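You operate a simulated robot arm through the tools that you are given. There is no shell and no other tool. Be economical: measure what you need, move in short steps, check, and stop when the job is done.

The job below is to be done with a simulated two-armed robot. You get a single attempt, and the scene is never put back.

TASK
Pick up the bottle that says "water" from the top of the side bench with one hand, pass it to the other hand and put it on the shelf under the side bench. Set down upright: bottle.

It is judged by the outcome, as a careful person would: the job done as asked, and still so three seconds after it is handed in. It fails if anything else is knocked over, pushed out of place, dropped, spilled or broken.

THE ROBOT
Two 7-joint arms with two-finger parallel grippers on one trunk, on a base that drives. Base frame: it is fixed to the floor where the robot stands at the start and does not move with it; the origin is under the middle of the robot, x ahead of it, y to its left, z up. Units: mm, degrees, N and s.
The left shoulder is at the start at [60, 143, 926], the right one opposite. With the tool pointing down near the work surface each hand reaches from about 320 to 740 mm from the robot's upright axis, wherever it stands, measured 20 degrees to its own side. Places, roughly: shelf under the side bench [700, -500, 200]. Payload 1.57 kg a hand.
The TCP of each hand is the grasp point between the finger pads, 30 mm short of the fingertips. In the tool frame z runs along the fingers and y along their closing line. Largest opening 110 mm; finger width 24, thickness 12; the body of the gripper, 48 by 112 mm, starts 78 mm behind the TCP.
Orientation is that of the tool frame in the base frame, as a unit quaternion [x, y, z, w]. With the fingers straight down and closing along the base's y, the tool's x points along the base's -x, its y along +y and its z along -z.

THE INTERFACE
- The arms move only by the tool arm_command. It takes "left_series", "right_series" or both (then of equal length, played together; a hand with none holds still); each is a list of rows, each an object of numbers (a shift or turn left out is 0, a gripper value left out holds the last): "fingers": the gripper command, from -1 (shut) to 1 (fully open), values between in proportion; "tx", "ty", "tz": the shift along the tool's x, y, z in mm; "wx", "wy", "wz": the turn, a rotation vector about the tool's x, y, z in degrees. In form: [{"fingers": .., "tx": .., "ty": .., "tz": .., "wx": .., "wy": .., "wz": ..}, ...]. A call has 1 to 8 rows; each row is the pose to reach, as a shift and turn from the pose commanded when the call began, along the tool's axes at that moment. Each row takes 0.2 s and may step no farther than 50 mm and 8.6 degrees from the row before; otherwise, or with a gripper value out of range, the whole call is refused. A pose out of reach is approached as far as the arm can. The call stops where the force on the tool passes 40 N (or 10 N more than at its start, if that is more) or the arm is blocked; 0.2 s more then pass. The fingers move at their own pace (about 45 mm/s each) and stop on an object; they squeeze with about 31 N. The grip force told is the motor's: it shows also when the fingers shut on nothing. Time passes only in rows, and 0.2 s behind the last, so rows that repeat a pose let the fingers close. The reply holds the time, the measured pose of the TCP, the force on the tool along the base axes, the opening and the grip force, in the units named above and with some noise, with the torque about the TCP (base axes, N m) and any sound that the robot's microphone picked up.
- Cameras (640 x 400 px; columns grow to the right, rows downward): "scene" is now at [36.6, -19.8, 1525.8]; the picture's right is [-0.26, -0.97, 0.00], its down [-0.80, 0.21, -0.56] and it looks along [0.54, -0.14, -0.83] (base axes); focal length 253 px, centre (320, 200). "left" rides on the left gripper at [70, -16, -141] in its tool frame; the picture's right is [0.23, 0.97, 0.00], its down [-0.85, 0.20, -0.48] and it looks along [-0.47, 0.11, 0.88] (tool axes); focal length 222 px, centre (320, 200). "right" rides on the right gripper at [70, 16, -141] in its tool frame; the picture's right is [-0.23, 0.97, 0.00], its down [-0.86, -0.20, -0.48] and it looks along [-0.47, -0.11, 0.88] (tool axes); focal length 222 px, centre (320, 200). There is no depth. A picture from a camera that has moved, and an enlarged one, comes with that camera's place and axes in the base frame and with its lens.
- camera(camera): a new picture of that camera. No time passes.
- slide_trunk(by): slides the trunk up (or, below 0, down) by that many mm; the arms and the scene camera ride with it, the base frame stays. It gives what a move gives, with no picture.
- drive_base(legs): drives the robot by 1 to 6 legs, each [ahead, left, turn to the left] in mm, mm and degrees, along the robot's own axes; the way and the turn of a leg run together, so that a leg with both is an arc; at most 1500 mm and 180 degrees a leg. The arms and the cameras ride along, it lands a little off, and it stops where it bumps. It gives what a move gives.
- aim_head(pan, tilt): turns the head with the scene camera to pan (to the left, within 86 degrees either way) and tilt (down, from -29 to 69), counted from straight ahead of the robot. It gives what a move gives.
- close_up(camera, box): a new picture of the part [left, top, right, bottom] of that camera's present view, enlarged. No time passes.
- hand_in(): hands the job in; it is judged then, once.

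Go step by step. Nothing tells you exact positions but the pictures and the camera data: compare them with the known pose of the tool, close in by small moves and look again before you grip or let go. The budget is 120 turns and 100 pictures, counting those below and the enlarged ones. Unless the task says otherwise, let go and move clear before handing in, and close with one line.

The tools are called after ">>>" as name(argument=value, ...) on one line, values as JSON. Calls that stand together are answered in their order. arm_command: Moves the arms, as the interface text tells. Its arguments: {"type":"object","properties":{"left_series":{"type":"array","items":{"type":"object","properties":{"fingers":{"type":"number"},"tx":{"type":"number"},"ty":{"type":"number"},"tz":{"type":"number"},"wx":{"type":"number"},"wy":{"type":"number"},"wz":{"type":"number"}}}},"right_series":{"type":"array","items":{"type":"object","properties":{"fingers":{"type":"number"},"tx":{"type":"number"},"ty":{"type":"number"},"tz":{"type":"number"},"wx":{"type":"number"},"wy":{"type":"number"},"wz":{"type":"number"}}}}},"required":[]} The other tools are called the same way: slide_trunk (by) slides the trunk up or down; drive_base (legs) drives the base; aim_head (pan, tilt) turns the head that bears the scene camera; camera (camera) takes a picture; close_up (camera, box) takes an enlarged picture of a part of a camera's view; hand_in () hands the job in.

At the start:

```text
time_s: 0.0
left_ee_pos: [461.9, -4.6, 1022.5]
left_tcp_rot: [0.0, 1.0, 0.0, 0.0]
left_ft_force: [-0.8, 0.4, 0.2]
left_torque: [0.01, 0.0, -0.01]
left_opening: 109.9
left_grasp_force: 0.1
right_ee_pos: [319.3, -333.0, 1086.3]
right_tcp_rot: [0.0, 1.0, 0.001, 0.0]
right_ft_force: [-0.5, -0.7, 0.1]
right_torque: [-0.02, -0.02, 0.01]
right_opening: 109.9
right_grasp_force: 0.1
trunk travel left (down, up): [-525.0, 65.0]
robot x, y, heading: [-1.4, 1.3, 0.1]
head pan, tilt: [-14.8, 55.9]
```

scene: 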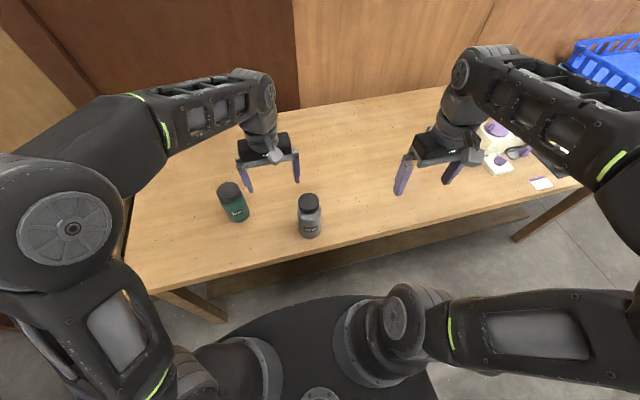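
right: 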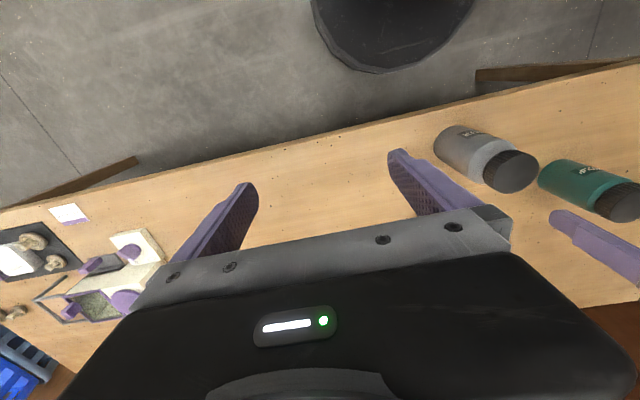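
left: 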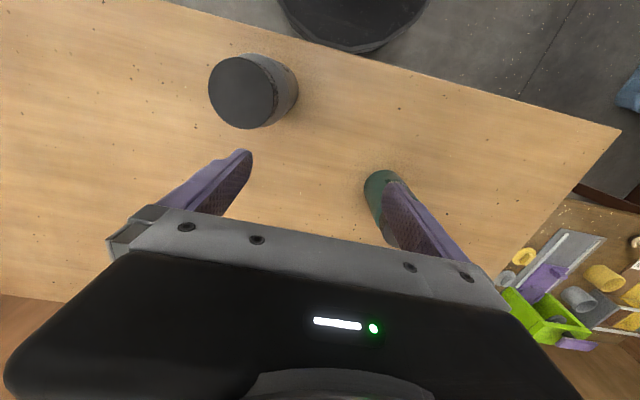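

I see two bottles, a green one and a grey one, on the bench. I need to read their labels before choosing.

>>> close_up(camera="scene", box=[200, 160, 340, 250])

>>> close_up(camera="right", box=[420, 100, 640, 240])

```text
4.44 times, centred on (270, 205) of scene
camera zoom: at [36.6, -19.8, 1525.8], right [-0.26, -0.97, 0.0], down [-0.8, 0.21, -0.56], along [0.54, -0.14, -0.83], focal length 1123 px, centre (542, 178)
```

zoom: 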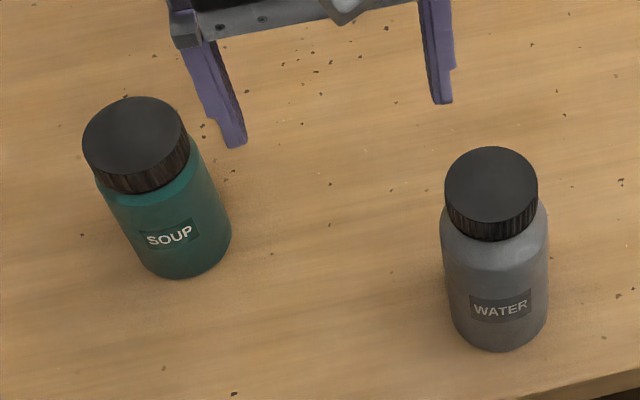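

```text
2.86 times, centred on (530, 170) of right
camera zoom: at [249.4, -316.6, 1227.9], right [0.23, 0.97, 0.0], down [0.86, -0.2, 0.48], along [0.47, -0.11, -0.88], focal length 635 px, centre (-280, 286)
```

zoom: 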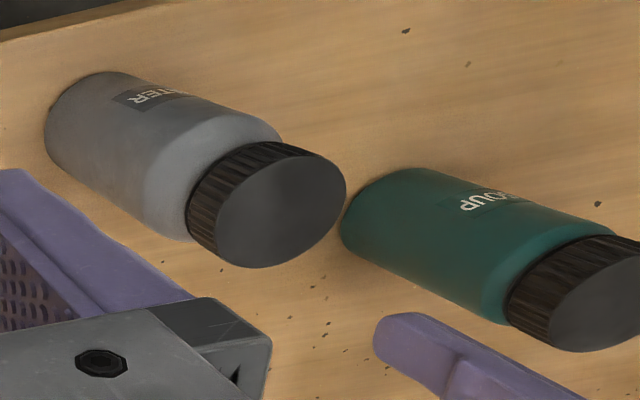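

The grey bottle on the right is WATER, with its cap top near (419, -85, 948) and the bench top at z≈760. Next I'll look at the shelf under the bench.

>>> aim_head(pan=-35, tilt=40)

>>> camera(camera="scene")

```text
time_s: 0.8
left_ee_pos: [461.2, -6.6, 1024.0]
left_tcp_rot: [0.001, 1.0, 0.0, 0.0]
left_ft_force: [0.0, 0.1, 0.8]
left_torque: [0.06, -0.03, 0.02]
left_opening: 109.9
left_grasp_force: 0.1
right_ee_pos: [319.8, -333.7, 1086.2]
right_tcp_rot: [0.0, 1.0, 0.0, 0.0]
right_ft_force: [0.2, -0.6, 0.8]
right_torque: [0.01, -0.01, 0.0]
right_opening: 109.8
right_grasp_force: 0.2
trunk travel left (down, up): [-525.0, 65.0]
robot x, y, heading: [-1.0, -1.5, 0.1]
head pan, tilt: [-35.0, 40.0]
```

```text
94 pictures are left
camera scene: at [37.6, -50.4, 1547.7], right [-0.57, -0.82, 0.0], down [-0.53, 0.37, -0.77], along [0.63, -0.44, -0.64], focal length 253 px, centre (320, 200)
```

scene: 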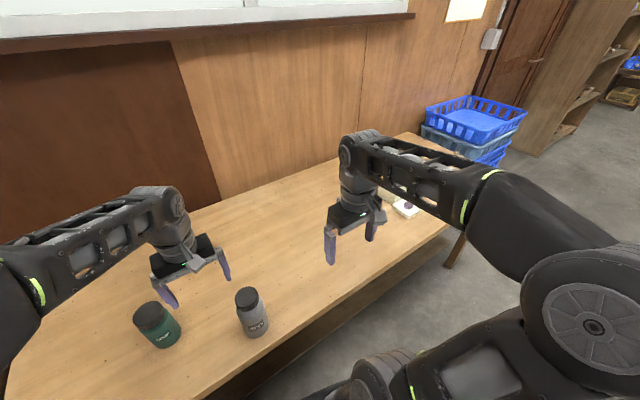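

The bench front edge runs along y at x≈345, with a shelf below it. I'll bring the left hand over the WATER bottle with its fingers still above the cap, then check.

>>> arm_command(left_series=[{"tx": 21, "ty": -39, "fingers": 1}, {"tx": 42, "ty": -78}, {"tx": 42, "ty": -78}])

>>> camera(camera="left")

>>> camera(camera="right")

>>> camera(camera="scene")

```text
time_s: 1.6
left_ee_pos: [420.4, -84.6, 1020.6]
left_tcp_rot: [0.0, 1.0, 0.0, 0.001]
left_ft_force: [-0.5, 0.6, 0.0]
left_torque: [0.0, -0.01, -0.01]
left_opening: 109.9
left_grasp_force: 0.0
right_ee_pos: [319.7, -332.8, 1086.9]
right_tcp_rot: [0.0, 1.0, 0.0, 0.001]
right_ft_force: [0.1, 0.8, -0.8]
right_torque: [0.03, 0.03, 0.02]
right_opening: 110.0
right_grasp_force: 0.0
trunk travel left (down, up): [-525.0, 65.0]
robot x, y, heading: [1.9, 2.6, -0.2]
head pan, tilt: [-35.0, 40.0]
```

```text
93 pictures are left
camera left: at [351.8, -100.3, 1162.1], right [-0.23, 0.97, 0.0], down [0.85, 0.2, 0.48], along [0.47, 0.11, -0.88], focal length 222 px, centre (320, 200)
```

left: 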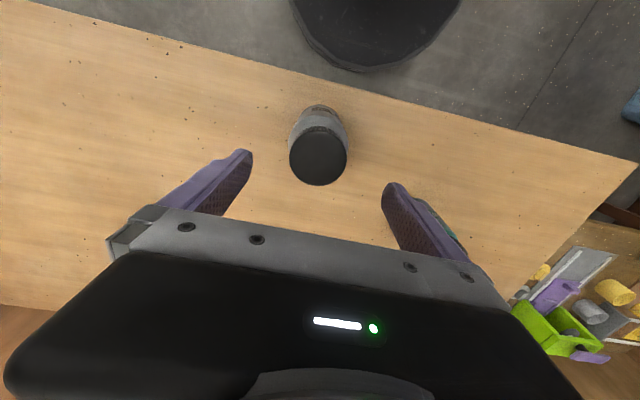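

```text
92 pictures are left
camera right: at [249.5, -316.3, 1228.0], right [0.23, 0.97, 0.0], down [0.86, -0.2, 0.48], along [0.47, -0.11, -0.88], focal length 222 px, centre (320, 200)
```

right: 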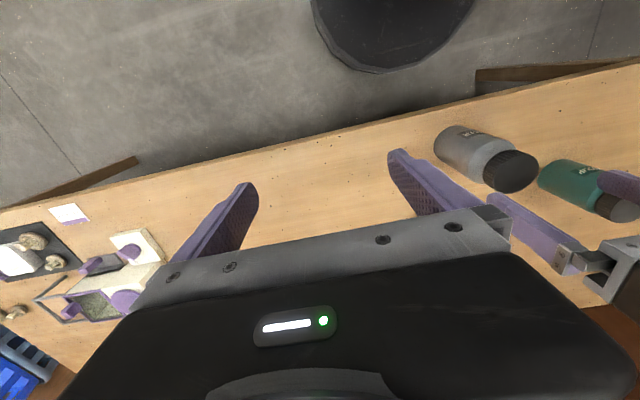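

```text
91 pictures are left
camera scene: at [37.6, -50.1, 1547.7], right [-0.57, -0.82, 0.0], down [-0.53, 0.37, -0.77], along [0.63, -0.44, -0.64], focal length 253 px, centre (320, 200)
```

scene: 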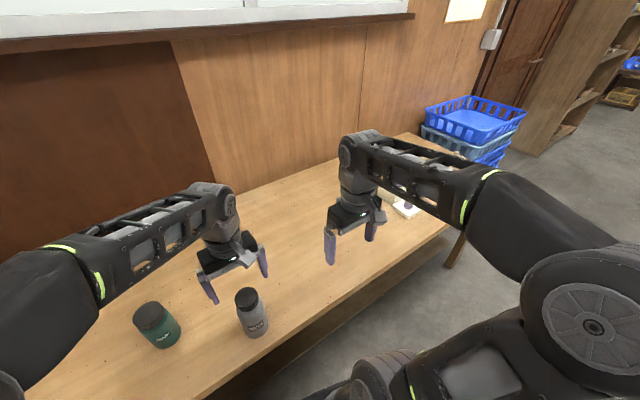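

The cap is at about (417, -87, 950), centred between the fingers. I'm descending around the bottle.

>>> arm_command(left_series=[{"tx": 4, "ty": -2, "tz": 30}, {"tx": 4, "ty": -2, "tz": 60}, {"tx": 4, "ty": -2, "tz": 95}, {"tx": 4, "ty": -2, "tz": 125}, {"tx": 4, "ty": -2, "tz": 125}])

>>> camera(camera="left")

>>> close_up(camera="scene", box=[180, 220, 300, 360])

```text
time_s: 2.8
left_ee_pos: [416.5, -86.0, 897.4]
left_tcp_rot: [0.0, 1.0, 0.0, 0.001]
left_ft_force: [0.5, -0.1, 0.1]
left_torque: [-0.01, -0.02, 0.0]
left_opening: 110.2
left_grasp_force: 0.1
right_ee_pos: [319.5, -333.5, 1087.0]
right_tcp_rot: [0.0, 1.0, -0.001, 0.0]
right_ft_force: [0.7, 0.2, 0.6]
right_torque: [-0.01, -0.03, -0.02]
right_opening: 110.0
right_grasp_force: 0.1
trunk travel left (down, up): [-525.0, 65.0]
robot x, y, heading: [-1.6, -1.9, -0.0]
head pan, tilt: [-35.0, 40.0]
```

```text
90 pictures are left
camera left: at [348.1, -103.2, 1038.5], right [-0.23, 0.97, 0.0], down [0.85, 0.2, 0.48], along [0.47, 0.11, -0.88], focal length 222 px, centre (320, 200)
```

left: 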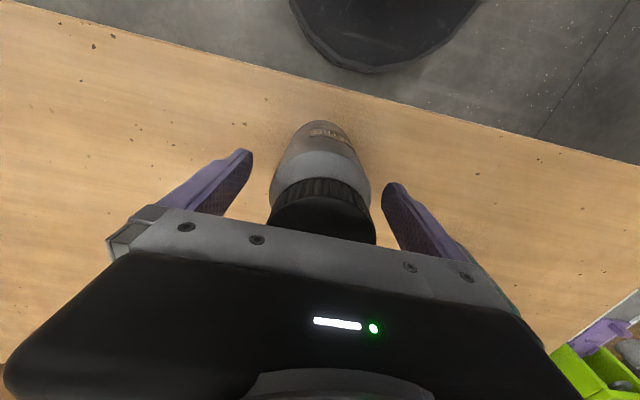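

```text
2.86 times, centred on (240, 290) of scene
camera zoom: at [37.4, -50.3, 1547.7], right [-0.57, -0.82, 0.0], down [-0.53, 0.37, -0.77], along [0.63, -0.44, -0.64], focal length 722 px, centre (549, -57)
```

zoom: 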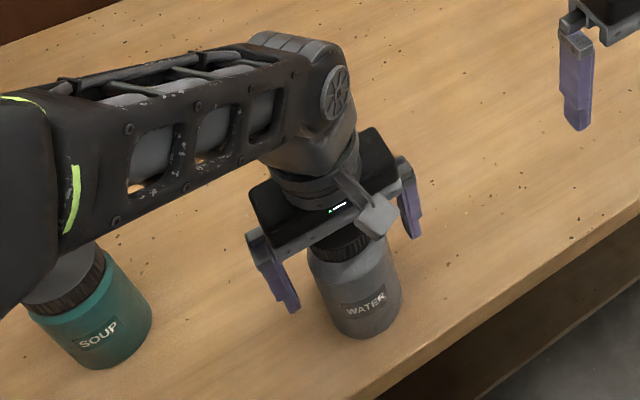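

The fingers are on either side of the bottle body at upper height and line up with its axis. Closing now.

>>> arm_command(left_series=[{"fingers": -1}, {"fingers": -1}, {"fingers": -1}, {"fingers": -1}, {"fingers": -1}, {"fingers": -1}])

```text
time_s: 4.2
left_ee_pos: [415.8, -87.6, 898.6]
left_tcp_rot: [0.001, 1.0, 0.0, 0.0]
left_ft_force: [-0.3, 0.2, 0.1]
left_torque: [0.01, 0.0, 0.01]
left_opening: 70.7
left_grasp_force: 31.4
right_ee_pos: [319.6, -333.6, 1086.6]
right_tcp_rot: [0.001, 1.0, 0.0, 0.0]
right_ft_force: [0.9, -0.2, -0.6]
right_torque: [0.0, -0.04, -0.01]
right_opening: 109.9
right_grasp_force: 0.1
trunk travel left (down, up): [-525.0, 65.0]
robot x, y, heading: [-3.2, -1.6, -0.2]
head pan, tilt: [-35.0, 40.0]
```

Gripped at 70.7 mm width. I'm lifting and moving the bottle forward to a roomy handover spot.

>>> arm_command(left_series=[{"tz": -30}, {"tz": -70}, {"tz": -110}, {"tz": -140}, {"tz": -150, "tx": -40}, {"tz": -150, "tx": -85}, {"tz": -150, "tx": -130}, {"tz": -150, "tx": -130}])

>>> camera(camera="scene")

```text
time_s: 6.0
left_ee_pos: [524.1, -83.8, 1048.0]
left_tcp_rot: [0.0, 1.0, 0.0, -0.001]
left_ft_force: [0.1, -0.3, -1.9]
left_torque: [-0.03, 0.0, -0.04]
left_opening: 70.5
left_grasp_force: 31.2
left hand out of reach, approached as far as the arm can: row 7, 8
right_ee_pos: [319.4, -332.2, 1086.5]
right_tcp_rot: [0.0, 1.0, 0.0, 0.0]
right_ft_force: [0.5, 0.4, 0.2]
right_torque: [0.0, 0.02, 0.02]
right_opening: 110.2
right_grasp_force: 0.1
trunk travel left (down, up): [-525.0, 65.0]
robot x, y, heading: [6.0, -4.7, -0.1]
head pan, tilt: [-35.0, 40.0]
```

```text
88 pictures are left
camera scene: at [38.2, -50.4, 1547.7], right [-0.57, -0.82, 0.0], down [-0.53, 0.37, -0.77], along [0.63, -0.44, -0.64], focal length 253 px, centre (320, 200)
```

scene: 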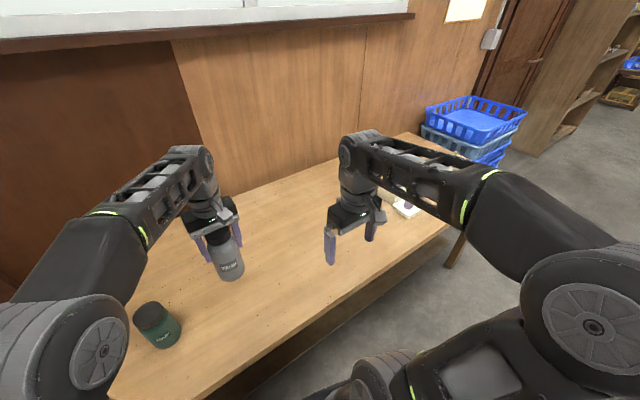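

The bottle hangs at about (524, -84), so I'll measure its base height precisely before planning the right-hand approach.

>>> close_up(camera="scene", box=[170, 180, 290, 300])

>>> camera(camera="right")

```text
3.33 times, centred on (230, 240) of scene
camera zoom: at [38.2, -50.4, 1547.7], right [-0.57, -0.82, 0.0], down [-0.53, 0.37, -0.77], along [0.63, -0.44, -0.64], focal length 842 px, centre (620, 67)
```

zoom: 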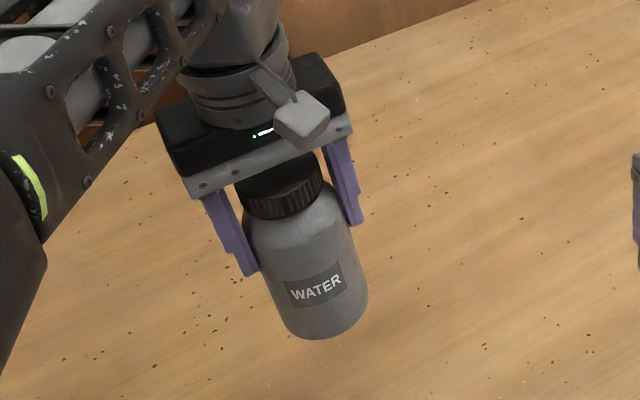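

```text
86 pictures are left
camera right: at [249.9, -316.6, 1227.8], right [0.23, 0.97, 0.0], down [0.86, -0.2, 0.48], along [0.47, -0.11, -0.88], focal length 222 px, centre (320, 200)
```

right: 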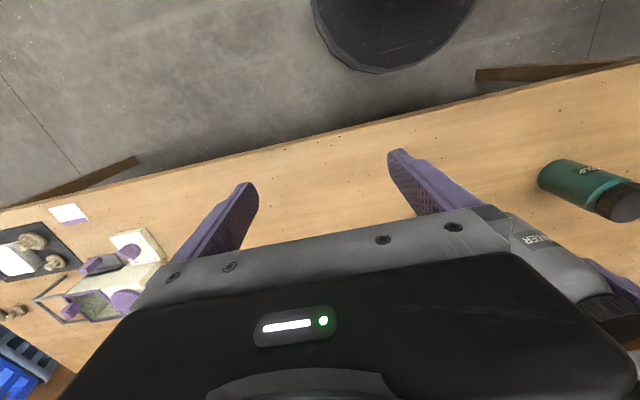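

The base of the hanging bottle is nearer z≈940 and the left fingertips are about 78 mm above it, so the right hand must grip low. I'll yaw both hands 45° so their closing lines match, then pitch the right hand forward.

>>> arm_command(left_series=[{"wz": -7.5}, {"wz": -15}, {"wz": -22.5}, {"wz": -30}, {"wz": -37.5}, {"wz": -45}, {"wz": -45}], right_series=[{"wz": -7.5, "tx": -10}, {"wz": -15, "tx": -20}, {"wz": -22.5, "tx": -30}, {"wz": -30, "tx": -40, "tz": 10}, {"wz": -37.5, "tx": -50, "tz": 20}, {"wz": -45, "tx": -60, "tz": 26}, {"wz": -45, "tx": -60, "tz": 26}])

>>> arm_command(right_series=[{"wy": -8}, {"wy": -16}, {"wy": -24}, {"wy": -32}, {"wy": -40}, {"wy": -48}, {"wy": -56}, {"wy": -60}])

>>> camera(camera="scene")

>>> camera(camera="right")

```text
time_s: 7.6
left_ee_pos: [521.2, -84.3, 1049.7]
left_tcp_rot: [-0.383, 0.924, -0.001, 0.001]
left_ft_force: [0.6, 0.5, -1.0]
left_torque: [0.02, 0.02, 0.01]
left_opening: 70.4
left_grasp_force: 30.7
right_ee_pos: [377.8, -333.5, 1059.2]
right_tcp_rot: [-0.383, 0.924, 0.0, -0.001]
right_ft_force: [0.8, 0.2, -0.5]
right_torque: [0.0, -0.02, 0.0]
right_opening: 110.1
right_grasp_force: 0.1
trunk travel left (down, up): [-525.0, 65.0]
robot x, y, heading: [-2.5, 2.3, 0.3]
head pan, tilt: [-35.0, 40.0]
```

```text
time_s: 9.4
left_ee_pos: [521.4, -86.3, 1049.1]
left_tcp_rot: [-0.383, 0.924, 0.0, 0.001]
left_ft_force: [0.1, 0.2, -0.7]
left_torque: [0.03, -0.02, -0.02]
left_opening: 70.6
left_grasp_force: 31.2
right_ee_pos: [379.5, -332.5, 1060.4]
right_tcp_rot: [-0.332, 0.8, 0.192, 0.463]
right_ft_force: [-0.8, 0.5, -0.8]
right_torque: [0.02, -0.01, 0.03]
right_opening: 110.1
right_grasp_force: 0.1
trunk travel left (down, up): [-525.0, 65.0]
robot x, y, heading: [2.4, -1.6, -0.3]
head pan, tilt: [-35.0, 40.0]
```

```text
85 pictures are left
camera scene: at [37.6, -50.6, 1547.7], right [-0.57, -0.82, 0.0], down [-0.53, 0.37, -0.77], along [0.63, -0.44, -0.64], focal length 253 px, centre (320, 200)
```

scene: 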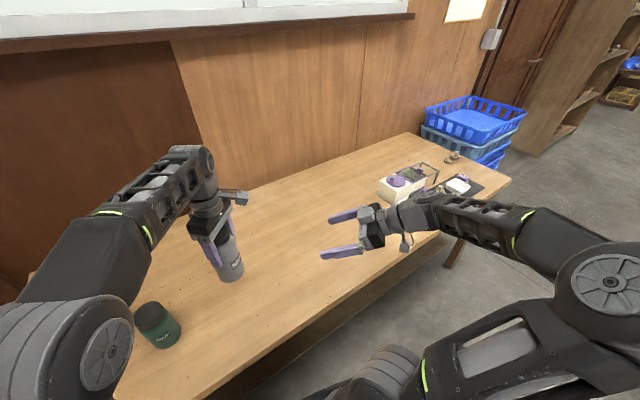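

```text
84 pictures are left
camera right: at [256.2, -432.9, 1070.6], right [-0.61, 0.77, 0.2], down [0.15, -0.13, 0.98], along [0.78, 0.63, -0.03], focal length 222 px, centre (320, 200)
```

right: 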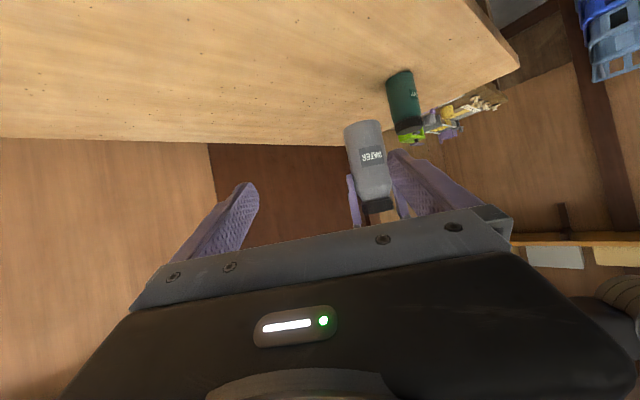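

The right hand is pitched 30° down, and the right camera confirms the bottle base at z≈937. I'm aligning the right hand on the approach axis.

>>> arm_command(right_series=[{"tx": -22, "ty": 25, "fingers": 1}, {"tx": -44, "ty": 50, "tz": 10}, {"tx": -66.5, "ty": 75, "tz": 30}, {"tx": -66.5, "ty": 75, "tz": 75}, {"tx": -66.5, "ty": 75, "tz": 120}, {"tx": -66.5, "ty": 75, "tz": 150}, {"tx": -66.5, "ty": 75, "tz": 150}])

>>> camera(camera="right")

>>> close_up(camera="scene", box=[160, 130, 400, 310])

```text
time_s: 11.0
left_ee_pos: [521.7, -85.7, 1049.7]
left_tcp_rot: [-0.382, 0.924, 0.0, 0.0]
left_ft_force: [1.0, -0.2, -1.7]
left_torque: [0.0, -0.01, -0.01]
left_opening: 70.9
left_grasp_force: 30.4
right_ee_pos: [441.6, -165.6, 1043.4]
right_tcp_rot: [-0.332, 0.8, 0.192, 0.462]
right_ft_force: [0.3, 1.0, -0.7]
right_torque: [0.03, 0.02, -0.04]
right_opening: 109.7
right_grasp_force: 0.1
trunk travel left (down, up): [-525.0, 65.0]
robot x, y, heading: [1.6, -4.4, 0.2]
head pan, tilt: [-35.0, 40.0]
```

```text
83 pictures are left
camera right: at [317.8, -264.6, 1053.8], right [-0.61, 0.77, 0.2], down [0.15, -0.13, 0.98], along [0.78, 0.62, -0.04], focal length 222 px, centre (320, 200)
```

right: 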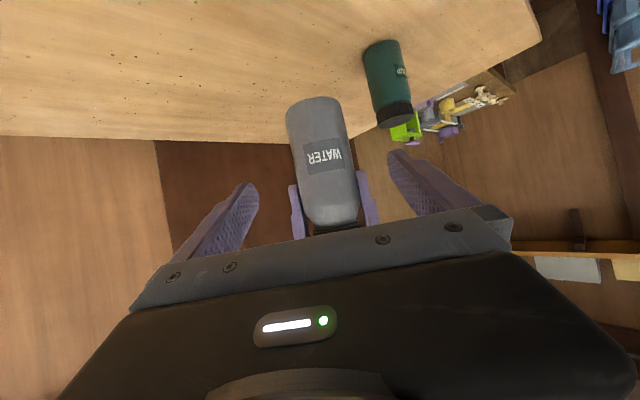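

```text
2.22 times, centred on (280, 220) of scene
camera zoom: at [37.2, -50.4, 1547.7], right [-0.57, -0.82, 0.0], down [-0.53, 0.37, -0.77], along [0.63, -0.44, -0.64], focal length 562 px, centre (409, 156)
```

zoom: 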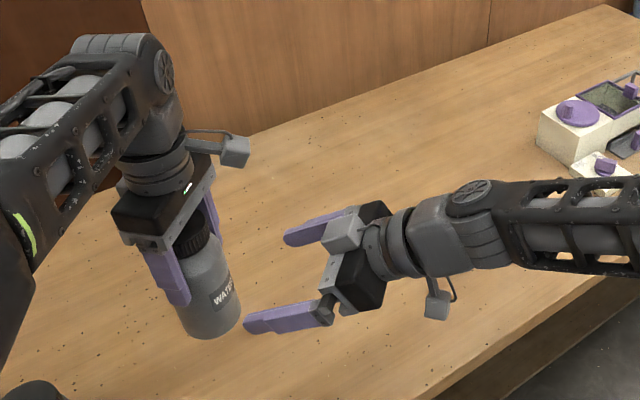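

Alignment is good, so I'm advancing 131 mm along the approach axis to put the right fingers around the lower body.

>>> arm_command(right_series=[{"tx": 2, "tz": 30, "ty": -1}, {"tx": 2, "tz": 60, "ty": -1}, {"tx": 2, "tz": 90, "ty": -1}, {"tx": 2, "tz": 115, "ty": -1}, {"tx": 2, "tz": 131, "ty": -1}, {"tx": 2, "tz": 131, "ty": -1}])

>>> camera(camera="right")

>>> close_up(camera="scene", box=[160, 130, 400, 310])

```text
time_s: 12.4
left_ee_pos: [521.6, -85.1, 1048.9]
left_tcp_rot: [-0.382, 0.924, -0.002, 0.0]
left_ft_force: [0.2, 1.1, -1.6]
left_torque: [0.0, 0.0, -0.01]
left_opening: 70.4
left_grasp_force: 31.4
right_ee_pos: [521.2, -86.5, 975.8]
right_tcp_rot: [-0.331, 0.8, 0.192, 0.462]
right_ft_force: [0.2, 0.4, -0.5]
right_torque: [0.02, -0.01, 0.03]
right_opening: 109.9
right_grasp_force: 0.0
trunk travel left (down, up): [-525.0, 65.0]
robot x, y, heading: [1.0, -2.3, 0.4]
head pan, tilt: [-35.0, 40.0]
```

```text
81 pictures are left
camera right: at [399.0, -185.8, 986.0], right [-0.61, 0.77, 0.2], down [0.15, -0.13, 0.98], along [0.78, 0.63, -0.04], focal length 222 px, centre (320, 200)
```

right: 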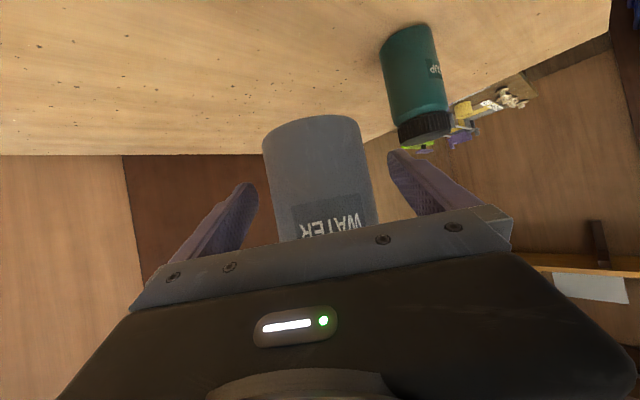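

```text
2.22 times, centred on (280, 220) of scene
camera zoom: at [37.5, -50.5, 1547.7], right [-0.57, -0.82, 0.0], down [-0.53, 0.37, -0.77], along [0.63, -0.44, -0.64], focal length 562 px, centre (409, 156)
```

zoom: 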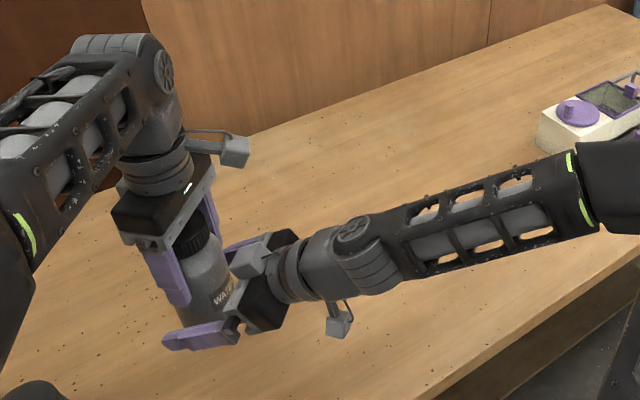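

The right fingers are around the lower body and below the left fingertips. Closing the right hand while the left still holds.

>>> arm_command(right_series=[{"fingers": -1}, {"fingers": -1}, {"fingers": -1}, {"fingers": -1}, {"fingers": -1}])

>>> close_up(camera="scene", box=[160, 150, 320, 310])

```text
time_s: 13.6
left_ee_pos: [522.1, -86.0, 1048.7]
left_tcp_rot: [-0.382, 0.924, -0.001, 0.0]
left_ft_force: [3.2, -2.2, -1.7]
left_torque: [-0.17, -0.18, 0.06]
left_opening: 70.6
left_grasp_force: 31.3
right_ee_pos: [520.7, -85.3, 975.1]
right_tcp_rot: [-0.332, 0.8, 0.191, 0.461]
right_ft_force: [-2.4, 1.9, -0.3]
right_torque: [-0.02, -0.04, -0.02]
right_opening: 70.6
right_grasp_force: 30.9
trunk travel left (down, up): [-525.0, 65.0]
robot x, y, heading: [0.6, -1.4, 0.0]
head pan, tilt: [-35.0, 40.0]
```

```text
2.50 times, centred on (240, 230) of scene
camera zoom: at [37.7, -50.5, 1547.7], right [-0.57, -0.82, 0.0], down [-0.53, 0.37, -0.77], along [0.63, -0.44, -0.64], focal length 632 px, centre (520, 125)
```

zoom: 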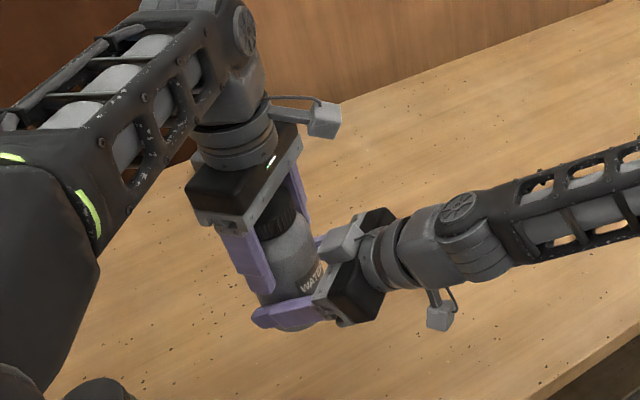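

The right hand holds at 70.6 mm with small side forces. I'm opening the left and lifting it straight up, clear of the bottle.

>>> arm_command(left_series=[{"fingers": 1}, {"fingers": 1}, {"fingers": 1}, {"fingers": 1}, {"fingers": 1}])

>>> arm_command(left_series=[{"tz": -25}, {"tz": -50}, {"tz": -75}, {"tz": -100}, {"tz": -120}, {"tz": -120}])

>>> camera(camera="scene")

>>> camera(camera="right")

```text
time_s: 14.8
left_ee_pos: [521.1, -85.9, 1048.7]
left_tcp_rot: [-0.382, 0.924, -0.001, 0.001]
left_ft_force: [0.2, -0.3, -0.1]
left_torque: [0.0, 0.02, -0.03]
left_opening: 110.3
left_grasp_force: 0.0
right_ee_pos: [521.9, -86.8, 976.0]
right_tcp_rot: [-0.331, 0.8, 0.191, 0.462]
right_ft_force: [-0.7, 0.3, 0.8]
right_torque: [-0.04, -0.05, -0.02]
right_opening: 70.7
right_grasp_force: 30.8
trunk travel left (down, up): [-525.0, 65.0]
robot x, y, heading: [3.0, 1.8, -0.2]
head pan, tilt: [-35.0, 40.0]
```

```text
time_s: 16.2
left_ee_pos: [482.4, -58.2, 1105.1]
left_tcp_rot: [-0.377, 0.926, -0.005, 0.033]
left_ft_force: [19.4, -12.9, 4.8]
left_torque: [-0.44, -0.54, -0.02]
left_opening: 110.0
left_grasp_force: 0.0
left hand out of reach, approached as far as the arm can: row 1, 2, 3, 4, 5, 6
right_ee_pos: [521.5, -84.8, 973.8]
right_tcp_rot: [-0.335, 0.799, 0.194, 0.46]
right_ft_force: [-17.3, 12.8, -5.9]
right_torque: [-1.37, -1.93, 0.1]
right_opening: 77.1
right_grasp_force: 30.8
trunk travel left (down, up): [-525.0, 65.0]
robot x, y, heading: [0.3, 0.1, -0.0]
head pan, tilt: [-35.0, 40.0]
```

```text
78 pictures are left
camera scene: at [42.0, -51.9, 1547.4], right [-0.57, -0.82, 0.0], down [-0.53, 0.37, -0.76], along [0.63, -0.44, -0.65], focal length 253 px, centre (320, 200)
```

scene: 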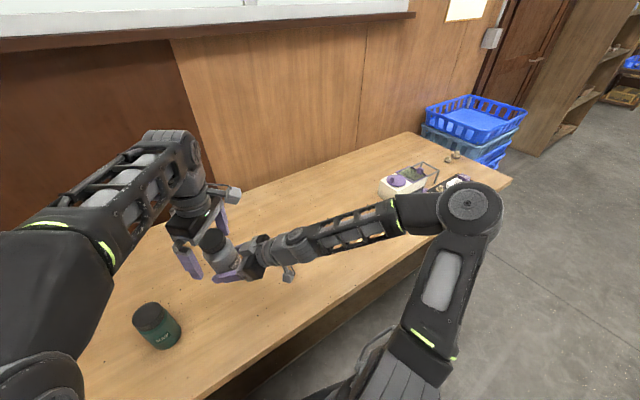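

```text
77 pictures are left
camera right: at [400.2, -185.5, 984.3], right [-0.61, 0.76, 0.2], down [0.15, -0.13, 0.98], along [0.77, 0.63, -0.04], focal length 222 px, centre (320, 200)
```

right: 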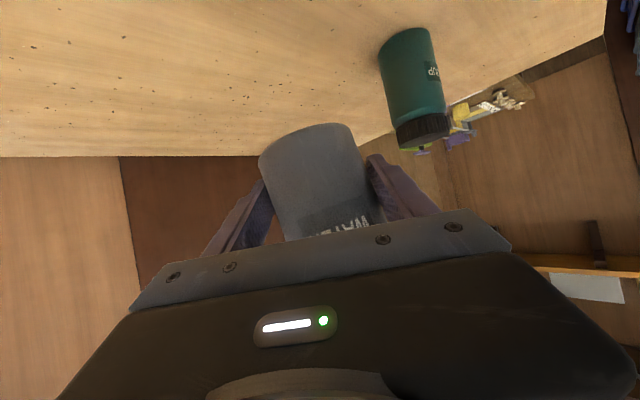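

The lift went past the left arm's reach, so it slid sideways and is leaning on the bottle, tilting it in the right grip. I'm easing the left hand back toward where it came from with a small test step.

>>> arm_command(left_series=[{"ty": -8}])

>>> close_up(camera="scene", box=[140, 170, 300, 310])

>>> camera(camera="left")

```text
time_s: 16.6
left_ee_pos: [480.8, -57.7, 1106.5]
left_tcp_rot: [-0.376, 0.926, -0.006, 0.035]
left_ft_force: [18.7, -14.5, 10.7]
left_torque: [-0.77, -0.79, -0.17]
left_opening: 110.1
left_grasp_force: 0.2
left hand out of reach, approached as far as the arm can: row 1
right_ee_pos: [520.1, -85.0, 975.0]
right_tcp_rot: [-0.334, 0.8, 0.193, 0.46]
right_ft_force: [-17.4, 14.3, -11.2]
right_torque: [-1.52, -2.04, 0.08]
right_opening: 77.3
right_grasp_force: 31.0
trunk travel left (down, up): [-525.0, 65.0]
robot x, y, heading: [-1.2, -5.3, -0.0]
head pan, tilt: [-35.0, 40.0]
```

```text
2.86 times, centred on (220, 240) of scene
camera zoom: at [38.7, -50.8, 1547.6], right [-0.57, -0.82, 0.0], down [-0.53, 0.37, -0.77], along [0.63, -0.44, -0.64], focal length 722 px, centre (606, 86)
```

zoom: 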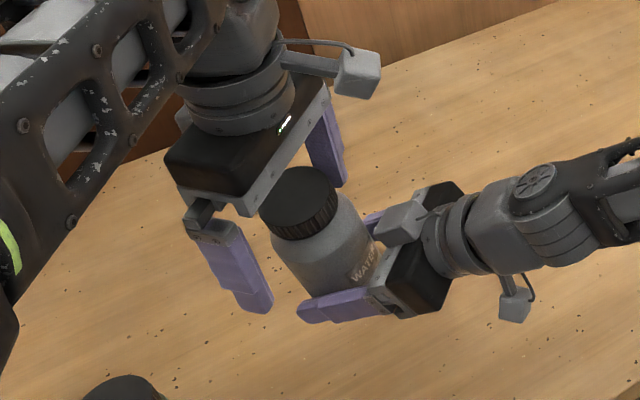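

```text
75 pictures are left
camera left: at [433.1, -119.7, 1244.7], right [-0.84, 0.54, -0.05], down [0.44, 0.73, 0.52], along [0.32, 0.42, -0.85], focal length 222 px, centre (320, 200)
```

left: 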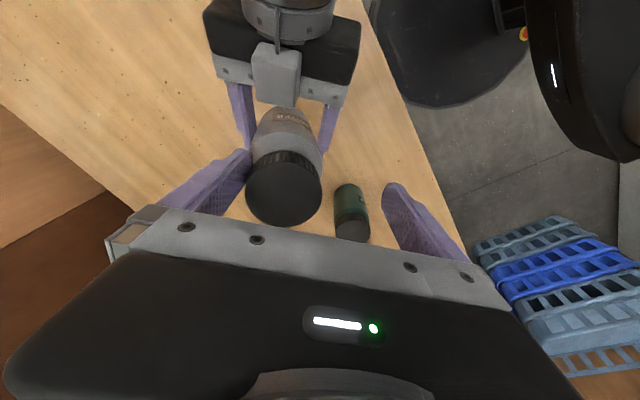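

The controller kept the unreachable target, so reversing that lift should carry the left fingers back around the bottle and release the push.

>>> arm_command(left_series=[{"ty": 4, "tz": 30}, {"ty": 8, "tz": 60}, {"ty": 8, "tz": 90}, {"ty": 8, "tz": 120}, {"ty": 8, "tz": 120}])

>>> camera(camera="right")

>>> close_up(camera="scene", box=[140, 170, 300, 310])

```text
time_s: 17.0
left_ee_pos: [481.4, -56.3, 1095.4]
left_tcp_rot: [-0.377, 0.925, -0.013, 0.04]
left_ft_force: [6.3, -3.2, -0.8]
left_torque: [-0.06, -0.11, 0.02]
left_opening: 110.0
left_grasp_force: 0.0
right_ee_pos: [518.2, -85.0, 972.3]
right_tcp_rot: [-0.333, 0.802, 0.194, 0.457]
right_ft_force: [-5.5, 3.4, 0.3]
right_torque: [-0.35, -0.61, 0.03]
right_opening: 76.6
right_grasp_force: 31.3
trunk travel left (down, up): [-525.0, 65.0]
robot x, y, heading: [-1.6, 1.8, 0.1]
head pan, tilt: [-35.0, 40.0]
stopped in row 1 (left hand): the force on the tool passed its limit at 47 N (the readings are from after the stop); the commanded pose is now the measured one
```

```text
74 pictures are left
camera right: at [395.6, -185.4, 983.2], right [-0.61, 0.77, 0.2], down [0.16, -0.13, 0.98], along [0.78, 0.63, -0.04], focal length 222 px, centre (320, 200)
```

right: 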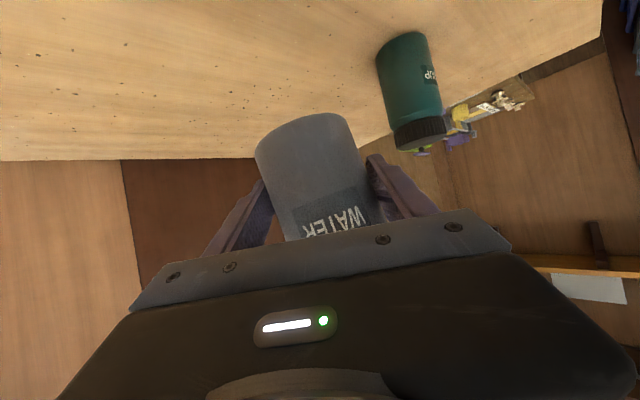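

```text
2.86 times, centred on (220, 240) of scene
camera zoom: at [38.1, -50.3, 1547.7], right [-0.57, -0.82, 0.0], down [-0.53, 0.37, -0.77], along [0.63, -0.44, -0.64], focal length 722 px, centre (606, 86)
```

zoom: 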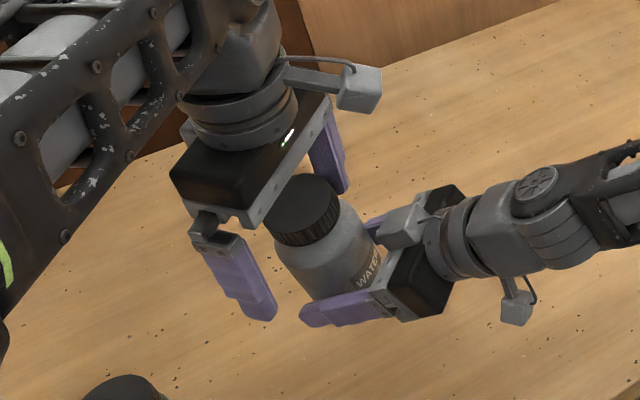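

Most of the load is gone, and the commanded pose now equals the measured one. I'm moving the left hand back down and sideways to centre it over the bottle.

>>> arm_command(left_series=[{"ty": -5, "tz": 8}, {"ty": -15, "tz": 20}, {"ty": -28, "tz": 34}, {"ty": -40, "tz": 46}, {"ty": -40, "tz": 46}])

>>> camera(camera="right")

>>> close_up(camera="scene", box=[140, 170, 300, 310])

```text
time_s: 18.2
left_ee_pos: [512.8, -84.6, 1052.6]
left_tcp_rot: [-0.376, 0.926, -0.012, 0.039]
left_ft_force: [0.2, 0.0, -0.7]
left_torque: [0.01, -0.01, -0.01]
left_opening: 110.4
left_grasp_force: 0.1
right_ee_pos: [520.2, -86.2, 972.1]
right_tcp_rot: [-0.331, 0.802, 0.194, 0.458]
right_ft_force: [0.5, -0.2, -1.3]
right_torque: [-0.01, 0.01, 0.0]
right_opening: 70.6
right_grasp_force: 30.8
trunk travel left (down, up): [-525.0, 65.0]
robot x, y, heading: [-3.0, -0.3, -0.1]
head pan, tilt: [-35.0, 40.0]
```

```text
72 pictures are left
camera right: at [396.1, -186.3, 983.4], right [-0.61, 0.77, 0.2], down [0.16, -0.13, 0.98], along [0.78, 0.63, -0.04], focal length 222 px, centre (320, 200)
```

right: 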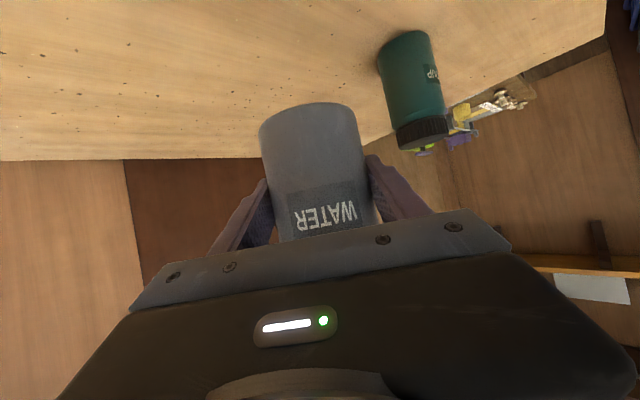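

```text
2.86 times, centred on (220, 240) of scene
camera zoom: at [37.6, -50.4, 1547.7], right [-0.57, -0.82, 0.0], down [-0.53, 0.37, -0.77], along [0.63, -0.44, -0.64], focal length 722 px, centre (606, 86)
```

zoom: 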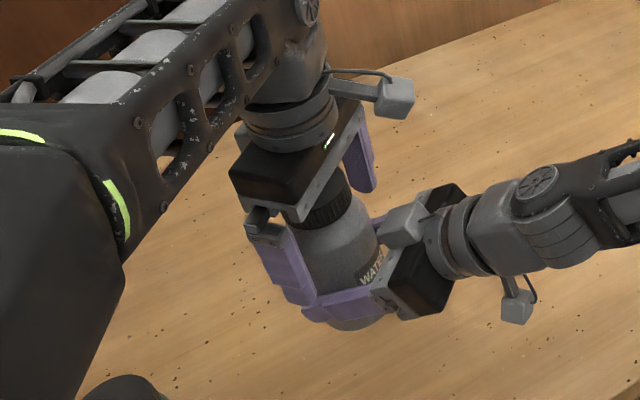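

The bottle has squared up in the right grip again (70.6 mm, no load on either hand). I'll clear the left fingers by lowering the right hand straight down instead of raising the left.

>>> arm_command(right_series=[{"tx": 13, "tz": 7.5}, {"tx": 26, "tz": 15}, {"tx": 43, "tz": 25}, {"tx": 60, "tz": 35}, {"tx": 78, "tz": 45}, {"tx": 95, "tz": 55}, {"tx": 95, "tz": 55}])

>>> camera(camera="left")

>>> close_up(camera="scene", box=[140, 170, 300, 310])

```text
time_s: 19.8
left_ee_pos: [513.6, -85.0, 1051.0]
left_tcp_rot: [-0.376, 0.926, -0.012, 0.039]
left_ft_force: [0.0, 0.3, 0.3]
left_torque: [-0.04, 0.01, 0.04]
left_opening: 110.0
left_grasp_force: 0.1
right_ee_pos: [517.2, -85.4, 861.9]
right_tcp_rot: [-0.33, 0.802, 0.193, 0.458]
right_ft_force: [-0.1, 0.0, -1.2]
right_torque: [0.03, 0.02, -0.02]
right_opening: 70.8
right_grasp_force: 31.3
trunk travel left (down, up): [-525.0, 65.0]
robot x, y, heading: [1.1, 1.9, 0.1]
head pan, tilt: [-35.0, 40.0]
```

```text
70 pictures are left
camera left: at [464.3, -146.5, 1189.0], right [-0.84, 0.54, -0.06], down [0.43, 0.74, 0.52], along [0.33, 0.41, -0.85], focal length 222 px, centre (320, 200)
```

left: 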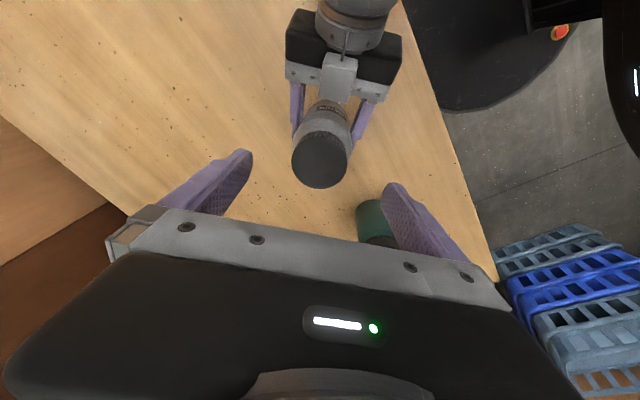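

```text
2.86 times, centred on (220, 240) of scene
camera zoom: at [37.6, -50.4, 1547.7], right [-0.57, -0.82, 0.0], down [-0.53, 0.37, -0.77], along [0.63, -0.44, -0.64], focal length 722 px, centre (606, 86)
```

zoom: 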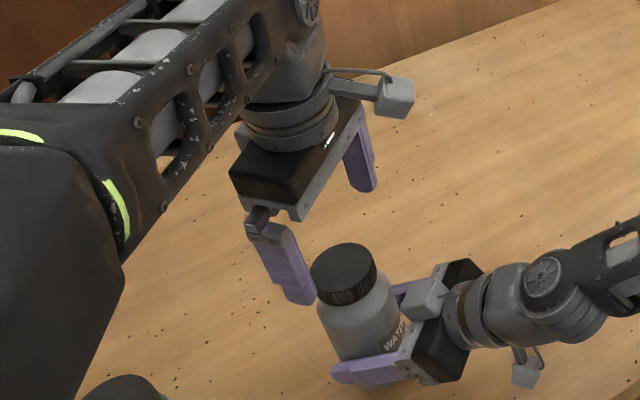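

The right hand alone now holds WATER upright, with its cap near (522, -82, 972) and its base about 55 mm below the TCP. I'm moving the left hand away toward its own side and raising it.

>>> arm_command(left_series=[{"ty": 30}, {"ty": 60}, {"ty": 90}, {"ty": 120}, {"ty": 150}, {"ty": 150, "tz": -40}, {"ty": 150, "tz": -80}, {"ty": 150, "tz": -80}])

>>> aim_head(pan=-80, tilt=35)

>>> camera(camera="scene")

```text
time_s: 21.6
left_ee_pos: [404.2, 24.2, 1125.3]
left_tcp_rot: [-0.376, 0.926, -0.012, 0.038]
left_ft_force: [-0.4, 0.0, 0.3]
left_torque: [0.0, -0.01, -0.03]
left_opening: 110.0
left_grasp_force: 0.1
right_ee_pos: [518.2, -87.7, 862.6]
right_tcp_rot: [-0.331, 0.802, 0.194, 0.458]
right_ft_force: [-0.4, -0.1, -1.6]
right_torque: [-0.02, 0.0, 0.01]
right_opening: 71.0
right_grasp_force: 30.9
trunk travel left (down, up): [-525.0, 65.0]
robot x, y, heading: [-1.3, -1.4, -0.0]
head pan, tilt: [-35.0, 40.0]
```

```text
time_s: 22.7
left_ee_pos: [403.5, 23.5, 1123.2]
left_tcp_rot: [-0.376, 0.926, -0.013, 0.039]
left_ft_force: [0.1, 1.2, -0.5]
left_torque: [-0.02, -0.01, 0.01]
left_opening: 110.1
left_grasp_force: 0.1
right_ee_pos: [517.5, -85.1, 861.2]
right_tcp_rot: [-0.33, 0.802, 0.194, 0.458]
right_ft_force: [-0.4, -0.2, -1.8]
right_torque: [0.01, -0.01, -0.02]
right_opening: 70.9
right_grasp_force: 31.1
trunk travel left (down, up): [-525.0, 65.0]
robot x, y, heading: [1.8, -0.8, -0.2]
head pan, tilt: [-80.0, 35.0]
```

```text
68 pictures are left
camera scene: at [-16.6, -88.4, 1555.3], right [-0.98, -0.17, 0.0], down [-0.1, 0.56, -0.82], along [0.14, -0.81, -0.57], focal length 253 px, centre (320, 200)
```

scene: 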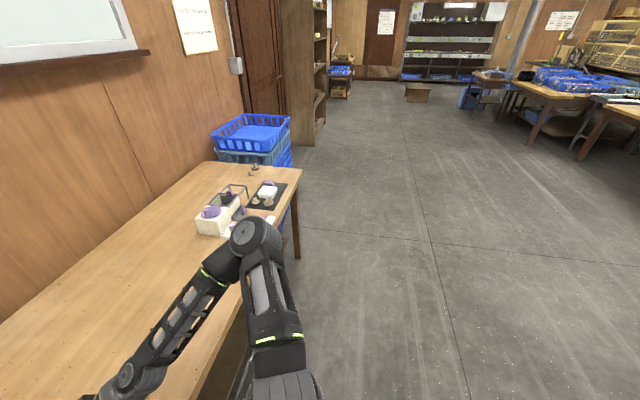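

The floor around is open. I'll lift the bottle a bit and back the robot away from the bench.

>>> arm_command(right_series=[{"tx": -17, "tz": -10}, {"tx": -35, "tz": -20}, {"tx": -52, "tz": -30}, {"tx": -52, "tz": -30}])

>>> drive_base(legs=[[-650, 0, 0]])

>>> aim_head(pan=-20, tilt=40)

>>> camera(camera="scene")

```text
time_s: 23.7
left_ee_pos: [404.9, 23.7, 1124.3]
left_tcp_rot: [-0.376, 0.926, -0.012, 0.039]
left_ft_force: [0.4, 0.7, -1.1]
left_torque: [-0.01, -0.02, 0.0]
left_opening: 110.0
left_grasp_force: 0.0
right_ee_pos: [516.6, -88.1, 922.0]
right_tcp_rot: [-0.331, 0.802, 0.194, 0.458]
right_ft_force: [-0.3, -0.1, -1.3]
right_torque: [-0.01, 0.01, 0.02]
right_opening: 70.9
right_grasp_force: 31.0
trunk travel left (down, up): [-525.0, 65.0]
robot x, y, heading: [1.2, 1.6, 0.1]
head pan, tilt: [-80.0, 35.0]
```

```text
time_s: 27.4
left_ee_pos: [-252.6, 22.6, 1124.8]
left_tcp_rot: [-0.373, 0.927, -0.012, 0.039]
left_ft_force: [-0.9, -0.3, -0.3]
left_torque: [0.01, 0.04, 0.02]
left_opening: 109.8
left_grasp_force: 0.0
right_ee_pos: [-139.6, -87.8, 922.1]
right_tcp_rot: [-0.328, 0.803, 0.191, 0.459]
right_ft_force: [0.0, -0.5, -0.5]
right_torque: [-0.01, 0.03, -0.04]
right_opening: 70.9
right_grasp_force: 31.1
trunk travel left (down, up): [-525.0, 65.0]
robot x, y, heading: [-654.7, 0.5, -0.7]
head pan, tilt: [-80.0, 35.0]
```

```text
time_s: 28.7
left_ee_pos: [-252.6, 23.2, 1123.8]
left_tcp_rot: [-0.374, 0.927, -0.012, 0.039]
left_ft_force: [-0.3, 0.1, 1.0]
left_torque: [-0.02, -0.03, -0.01]
left_opening: 109.7
left_grasp_force: 0.0
right_ee_pos: [-140.2, -88.1, 922.1]
right_tcp_rot: [-0.328, 0.803, 0.192, 0.459]
right_ft_force: [0.8, 0.0, -1.1]
right_torque: [-0.01, 0.0, -0.01]
right_opening: 70.8
right_grasp_force: 30.9
trunk travel left (down, up): [-525.0, 65.0]
robot x, y, heading: [-655.1, 0.3, -0.4]
head pan, tilt: [-20.0, 40.0]
```

```text
67 pictures are left
camera scene: at [-608.6, -29.0, 1547.7], right [-0.35, -0.94, 0.0], down [-0.6, 0.22, -0.77], along [0.72, -0.27, -0.64], focal length 253 px, centre (320, 200)
```

scene: 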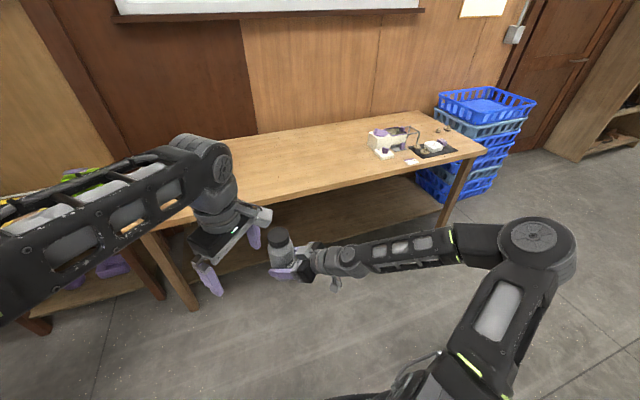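

The shelf is visible under the bench and looks empty. I'm lowering the trunk for working height and a better look.

>>> slide_trunk(by=-450)

>>> aim_head(pan=-25, tilt=30)

>>> camera(camera="scene")

```text
refused: -450 is not a number from -400 to 400
```

```text
time_s: 29.4
left_ee_pos: [-250.8, 23.8, 1123.5]
left_tcp_rot: [-0.373, 0.927, -0.012, 0.039]
left_ft_force: [-0.1, 0.0, 0.1]
left_torque: [0.01, 0.0, 0.01]
left_opening: 109.9
left_grasp_force: 0.1
right_ee_pos: [-140.3, -87.2, 922.7]
right_tcp_rot: [-0.328, 0.804, 0.192, 0.458]
right_ft_force: [0.2, 0.0, -0.8]
right_torque: [0.02, 0.01, 0.02]
right_opening: 71.1
right_grasp_force: 31.2
trunk travel left (down, up): [-525.0, 65.0]
robot x, y, heading: [-656.6, 1.8, -0.5]
head pan, tilt: [-25.0, 30.0]
```

```text
66 pictures are left
camera scene: at [-606.6, -38.0, 1563.0], right [-0.43, -0.9, 0.0], down [-0.45, 0.21, -0.87], along [0.78, -0.37, -0.5], focal length 253 px, centre (320, 200)
```

scene: 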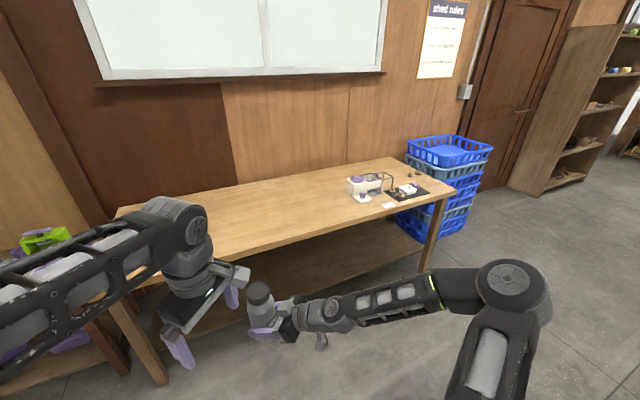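

>>> slide_trunk(by=-400)

>>> camera(camera="scene")

```text
time_s: 33.2
left_ee_pos: [-252.1, 23.0, 725.0]
left_tcp_rot: [-0.373, 0.927, -0.013, 0.039]
left_ft_force: [0.4, 1.1, 0.9]
left_torque: [0.02, 0.01, -0.03]
left_opening: 109.9
left_grasp_force: 0.2
right_ee_pos: [-139.3, -88.0, 522.2]
right_tcp_rot: [-0.328, 0.804, 0.192, 0.458]
right_ft_force: [0.8, 0.1, -0.8]
right_torque: [0.03, 0.0, 0.03]
right_opening: 70.7
right_grasp_force: 31.4
trunk travel left (down, up): [-125.0, 465.0]
robot x, y, heading: [-658.0, 2.8, -0.3]
head pan, tilt: [-25.0, 30.0]
```

```text
65 pictures are left
camera scene: at [-606.7, -38.0, 1163.1], right [-0.43, -0.9, 0.0], down [-0.45, 0.21, -0.87], along [0.78, -0.37, -0.5], focal length 253 px, centre (320, 200)
```

scene: 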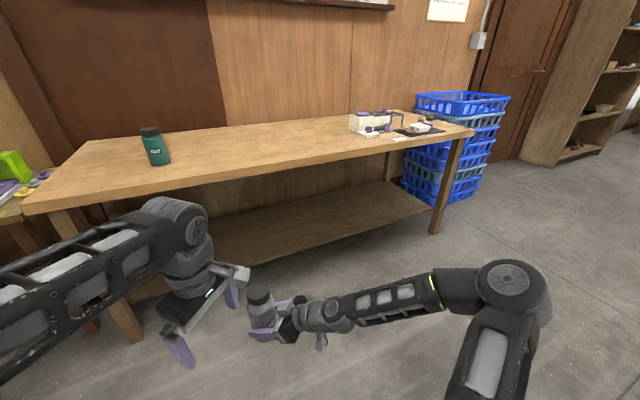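

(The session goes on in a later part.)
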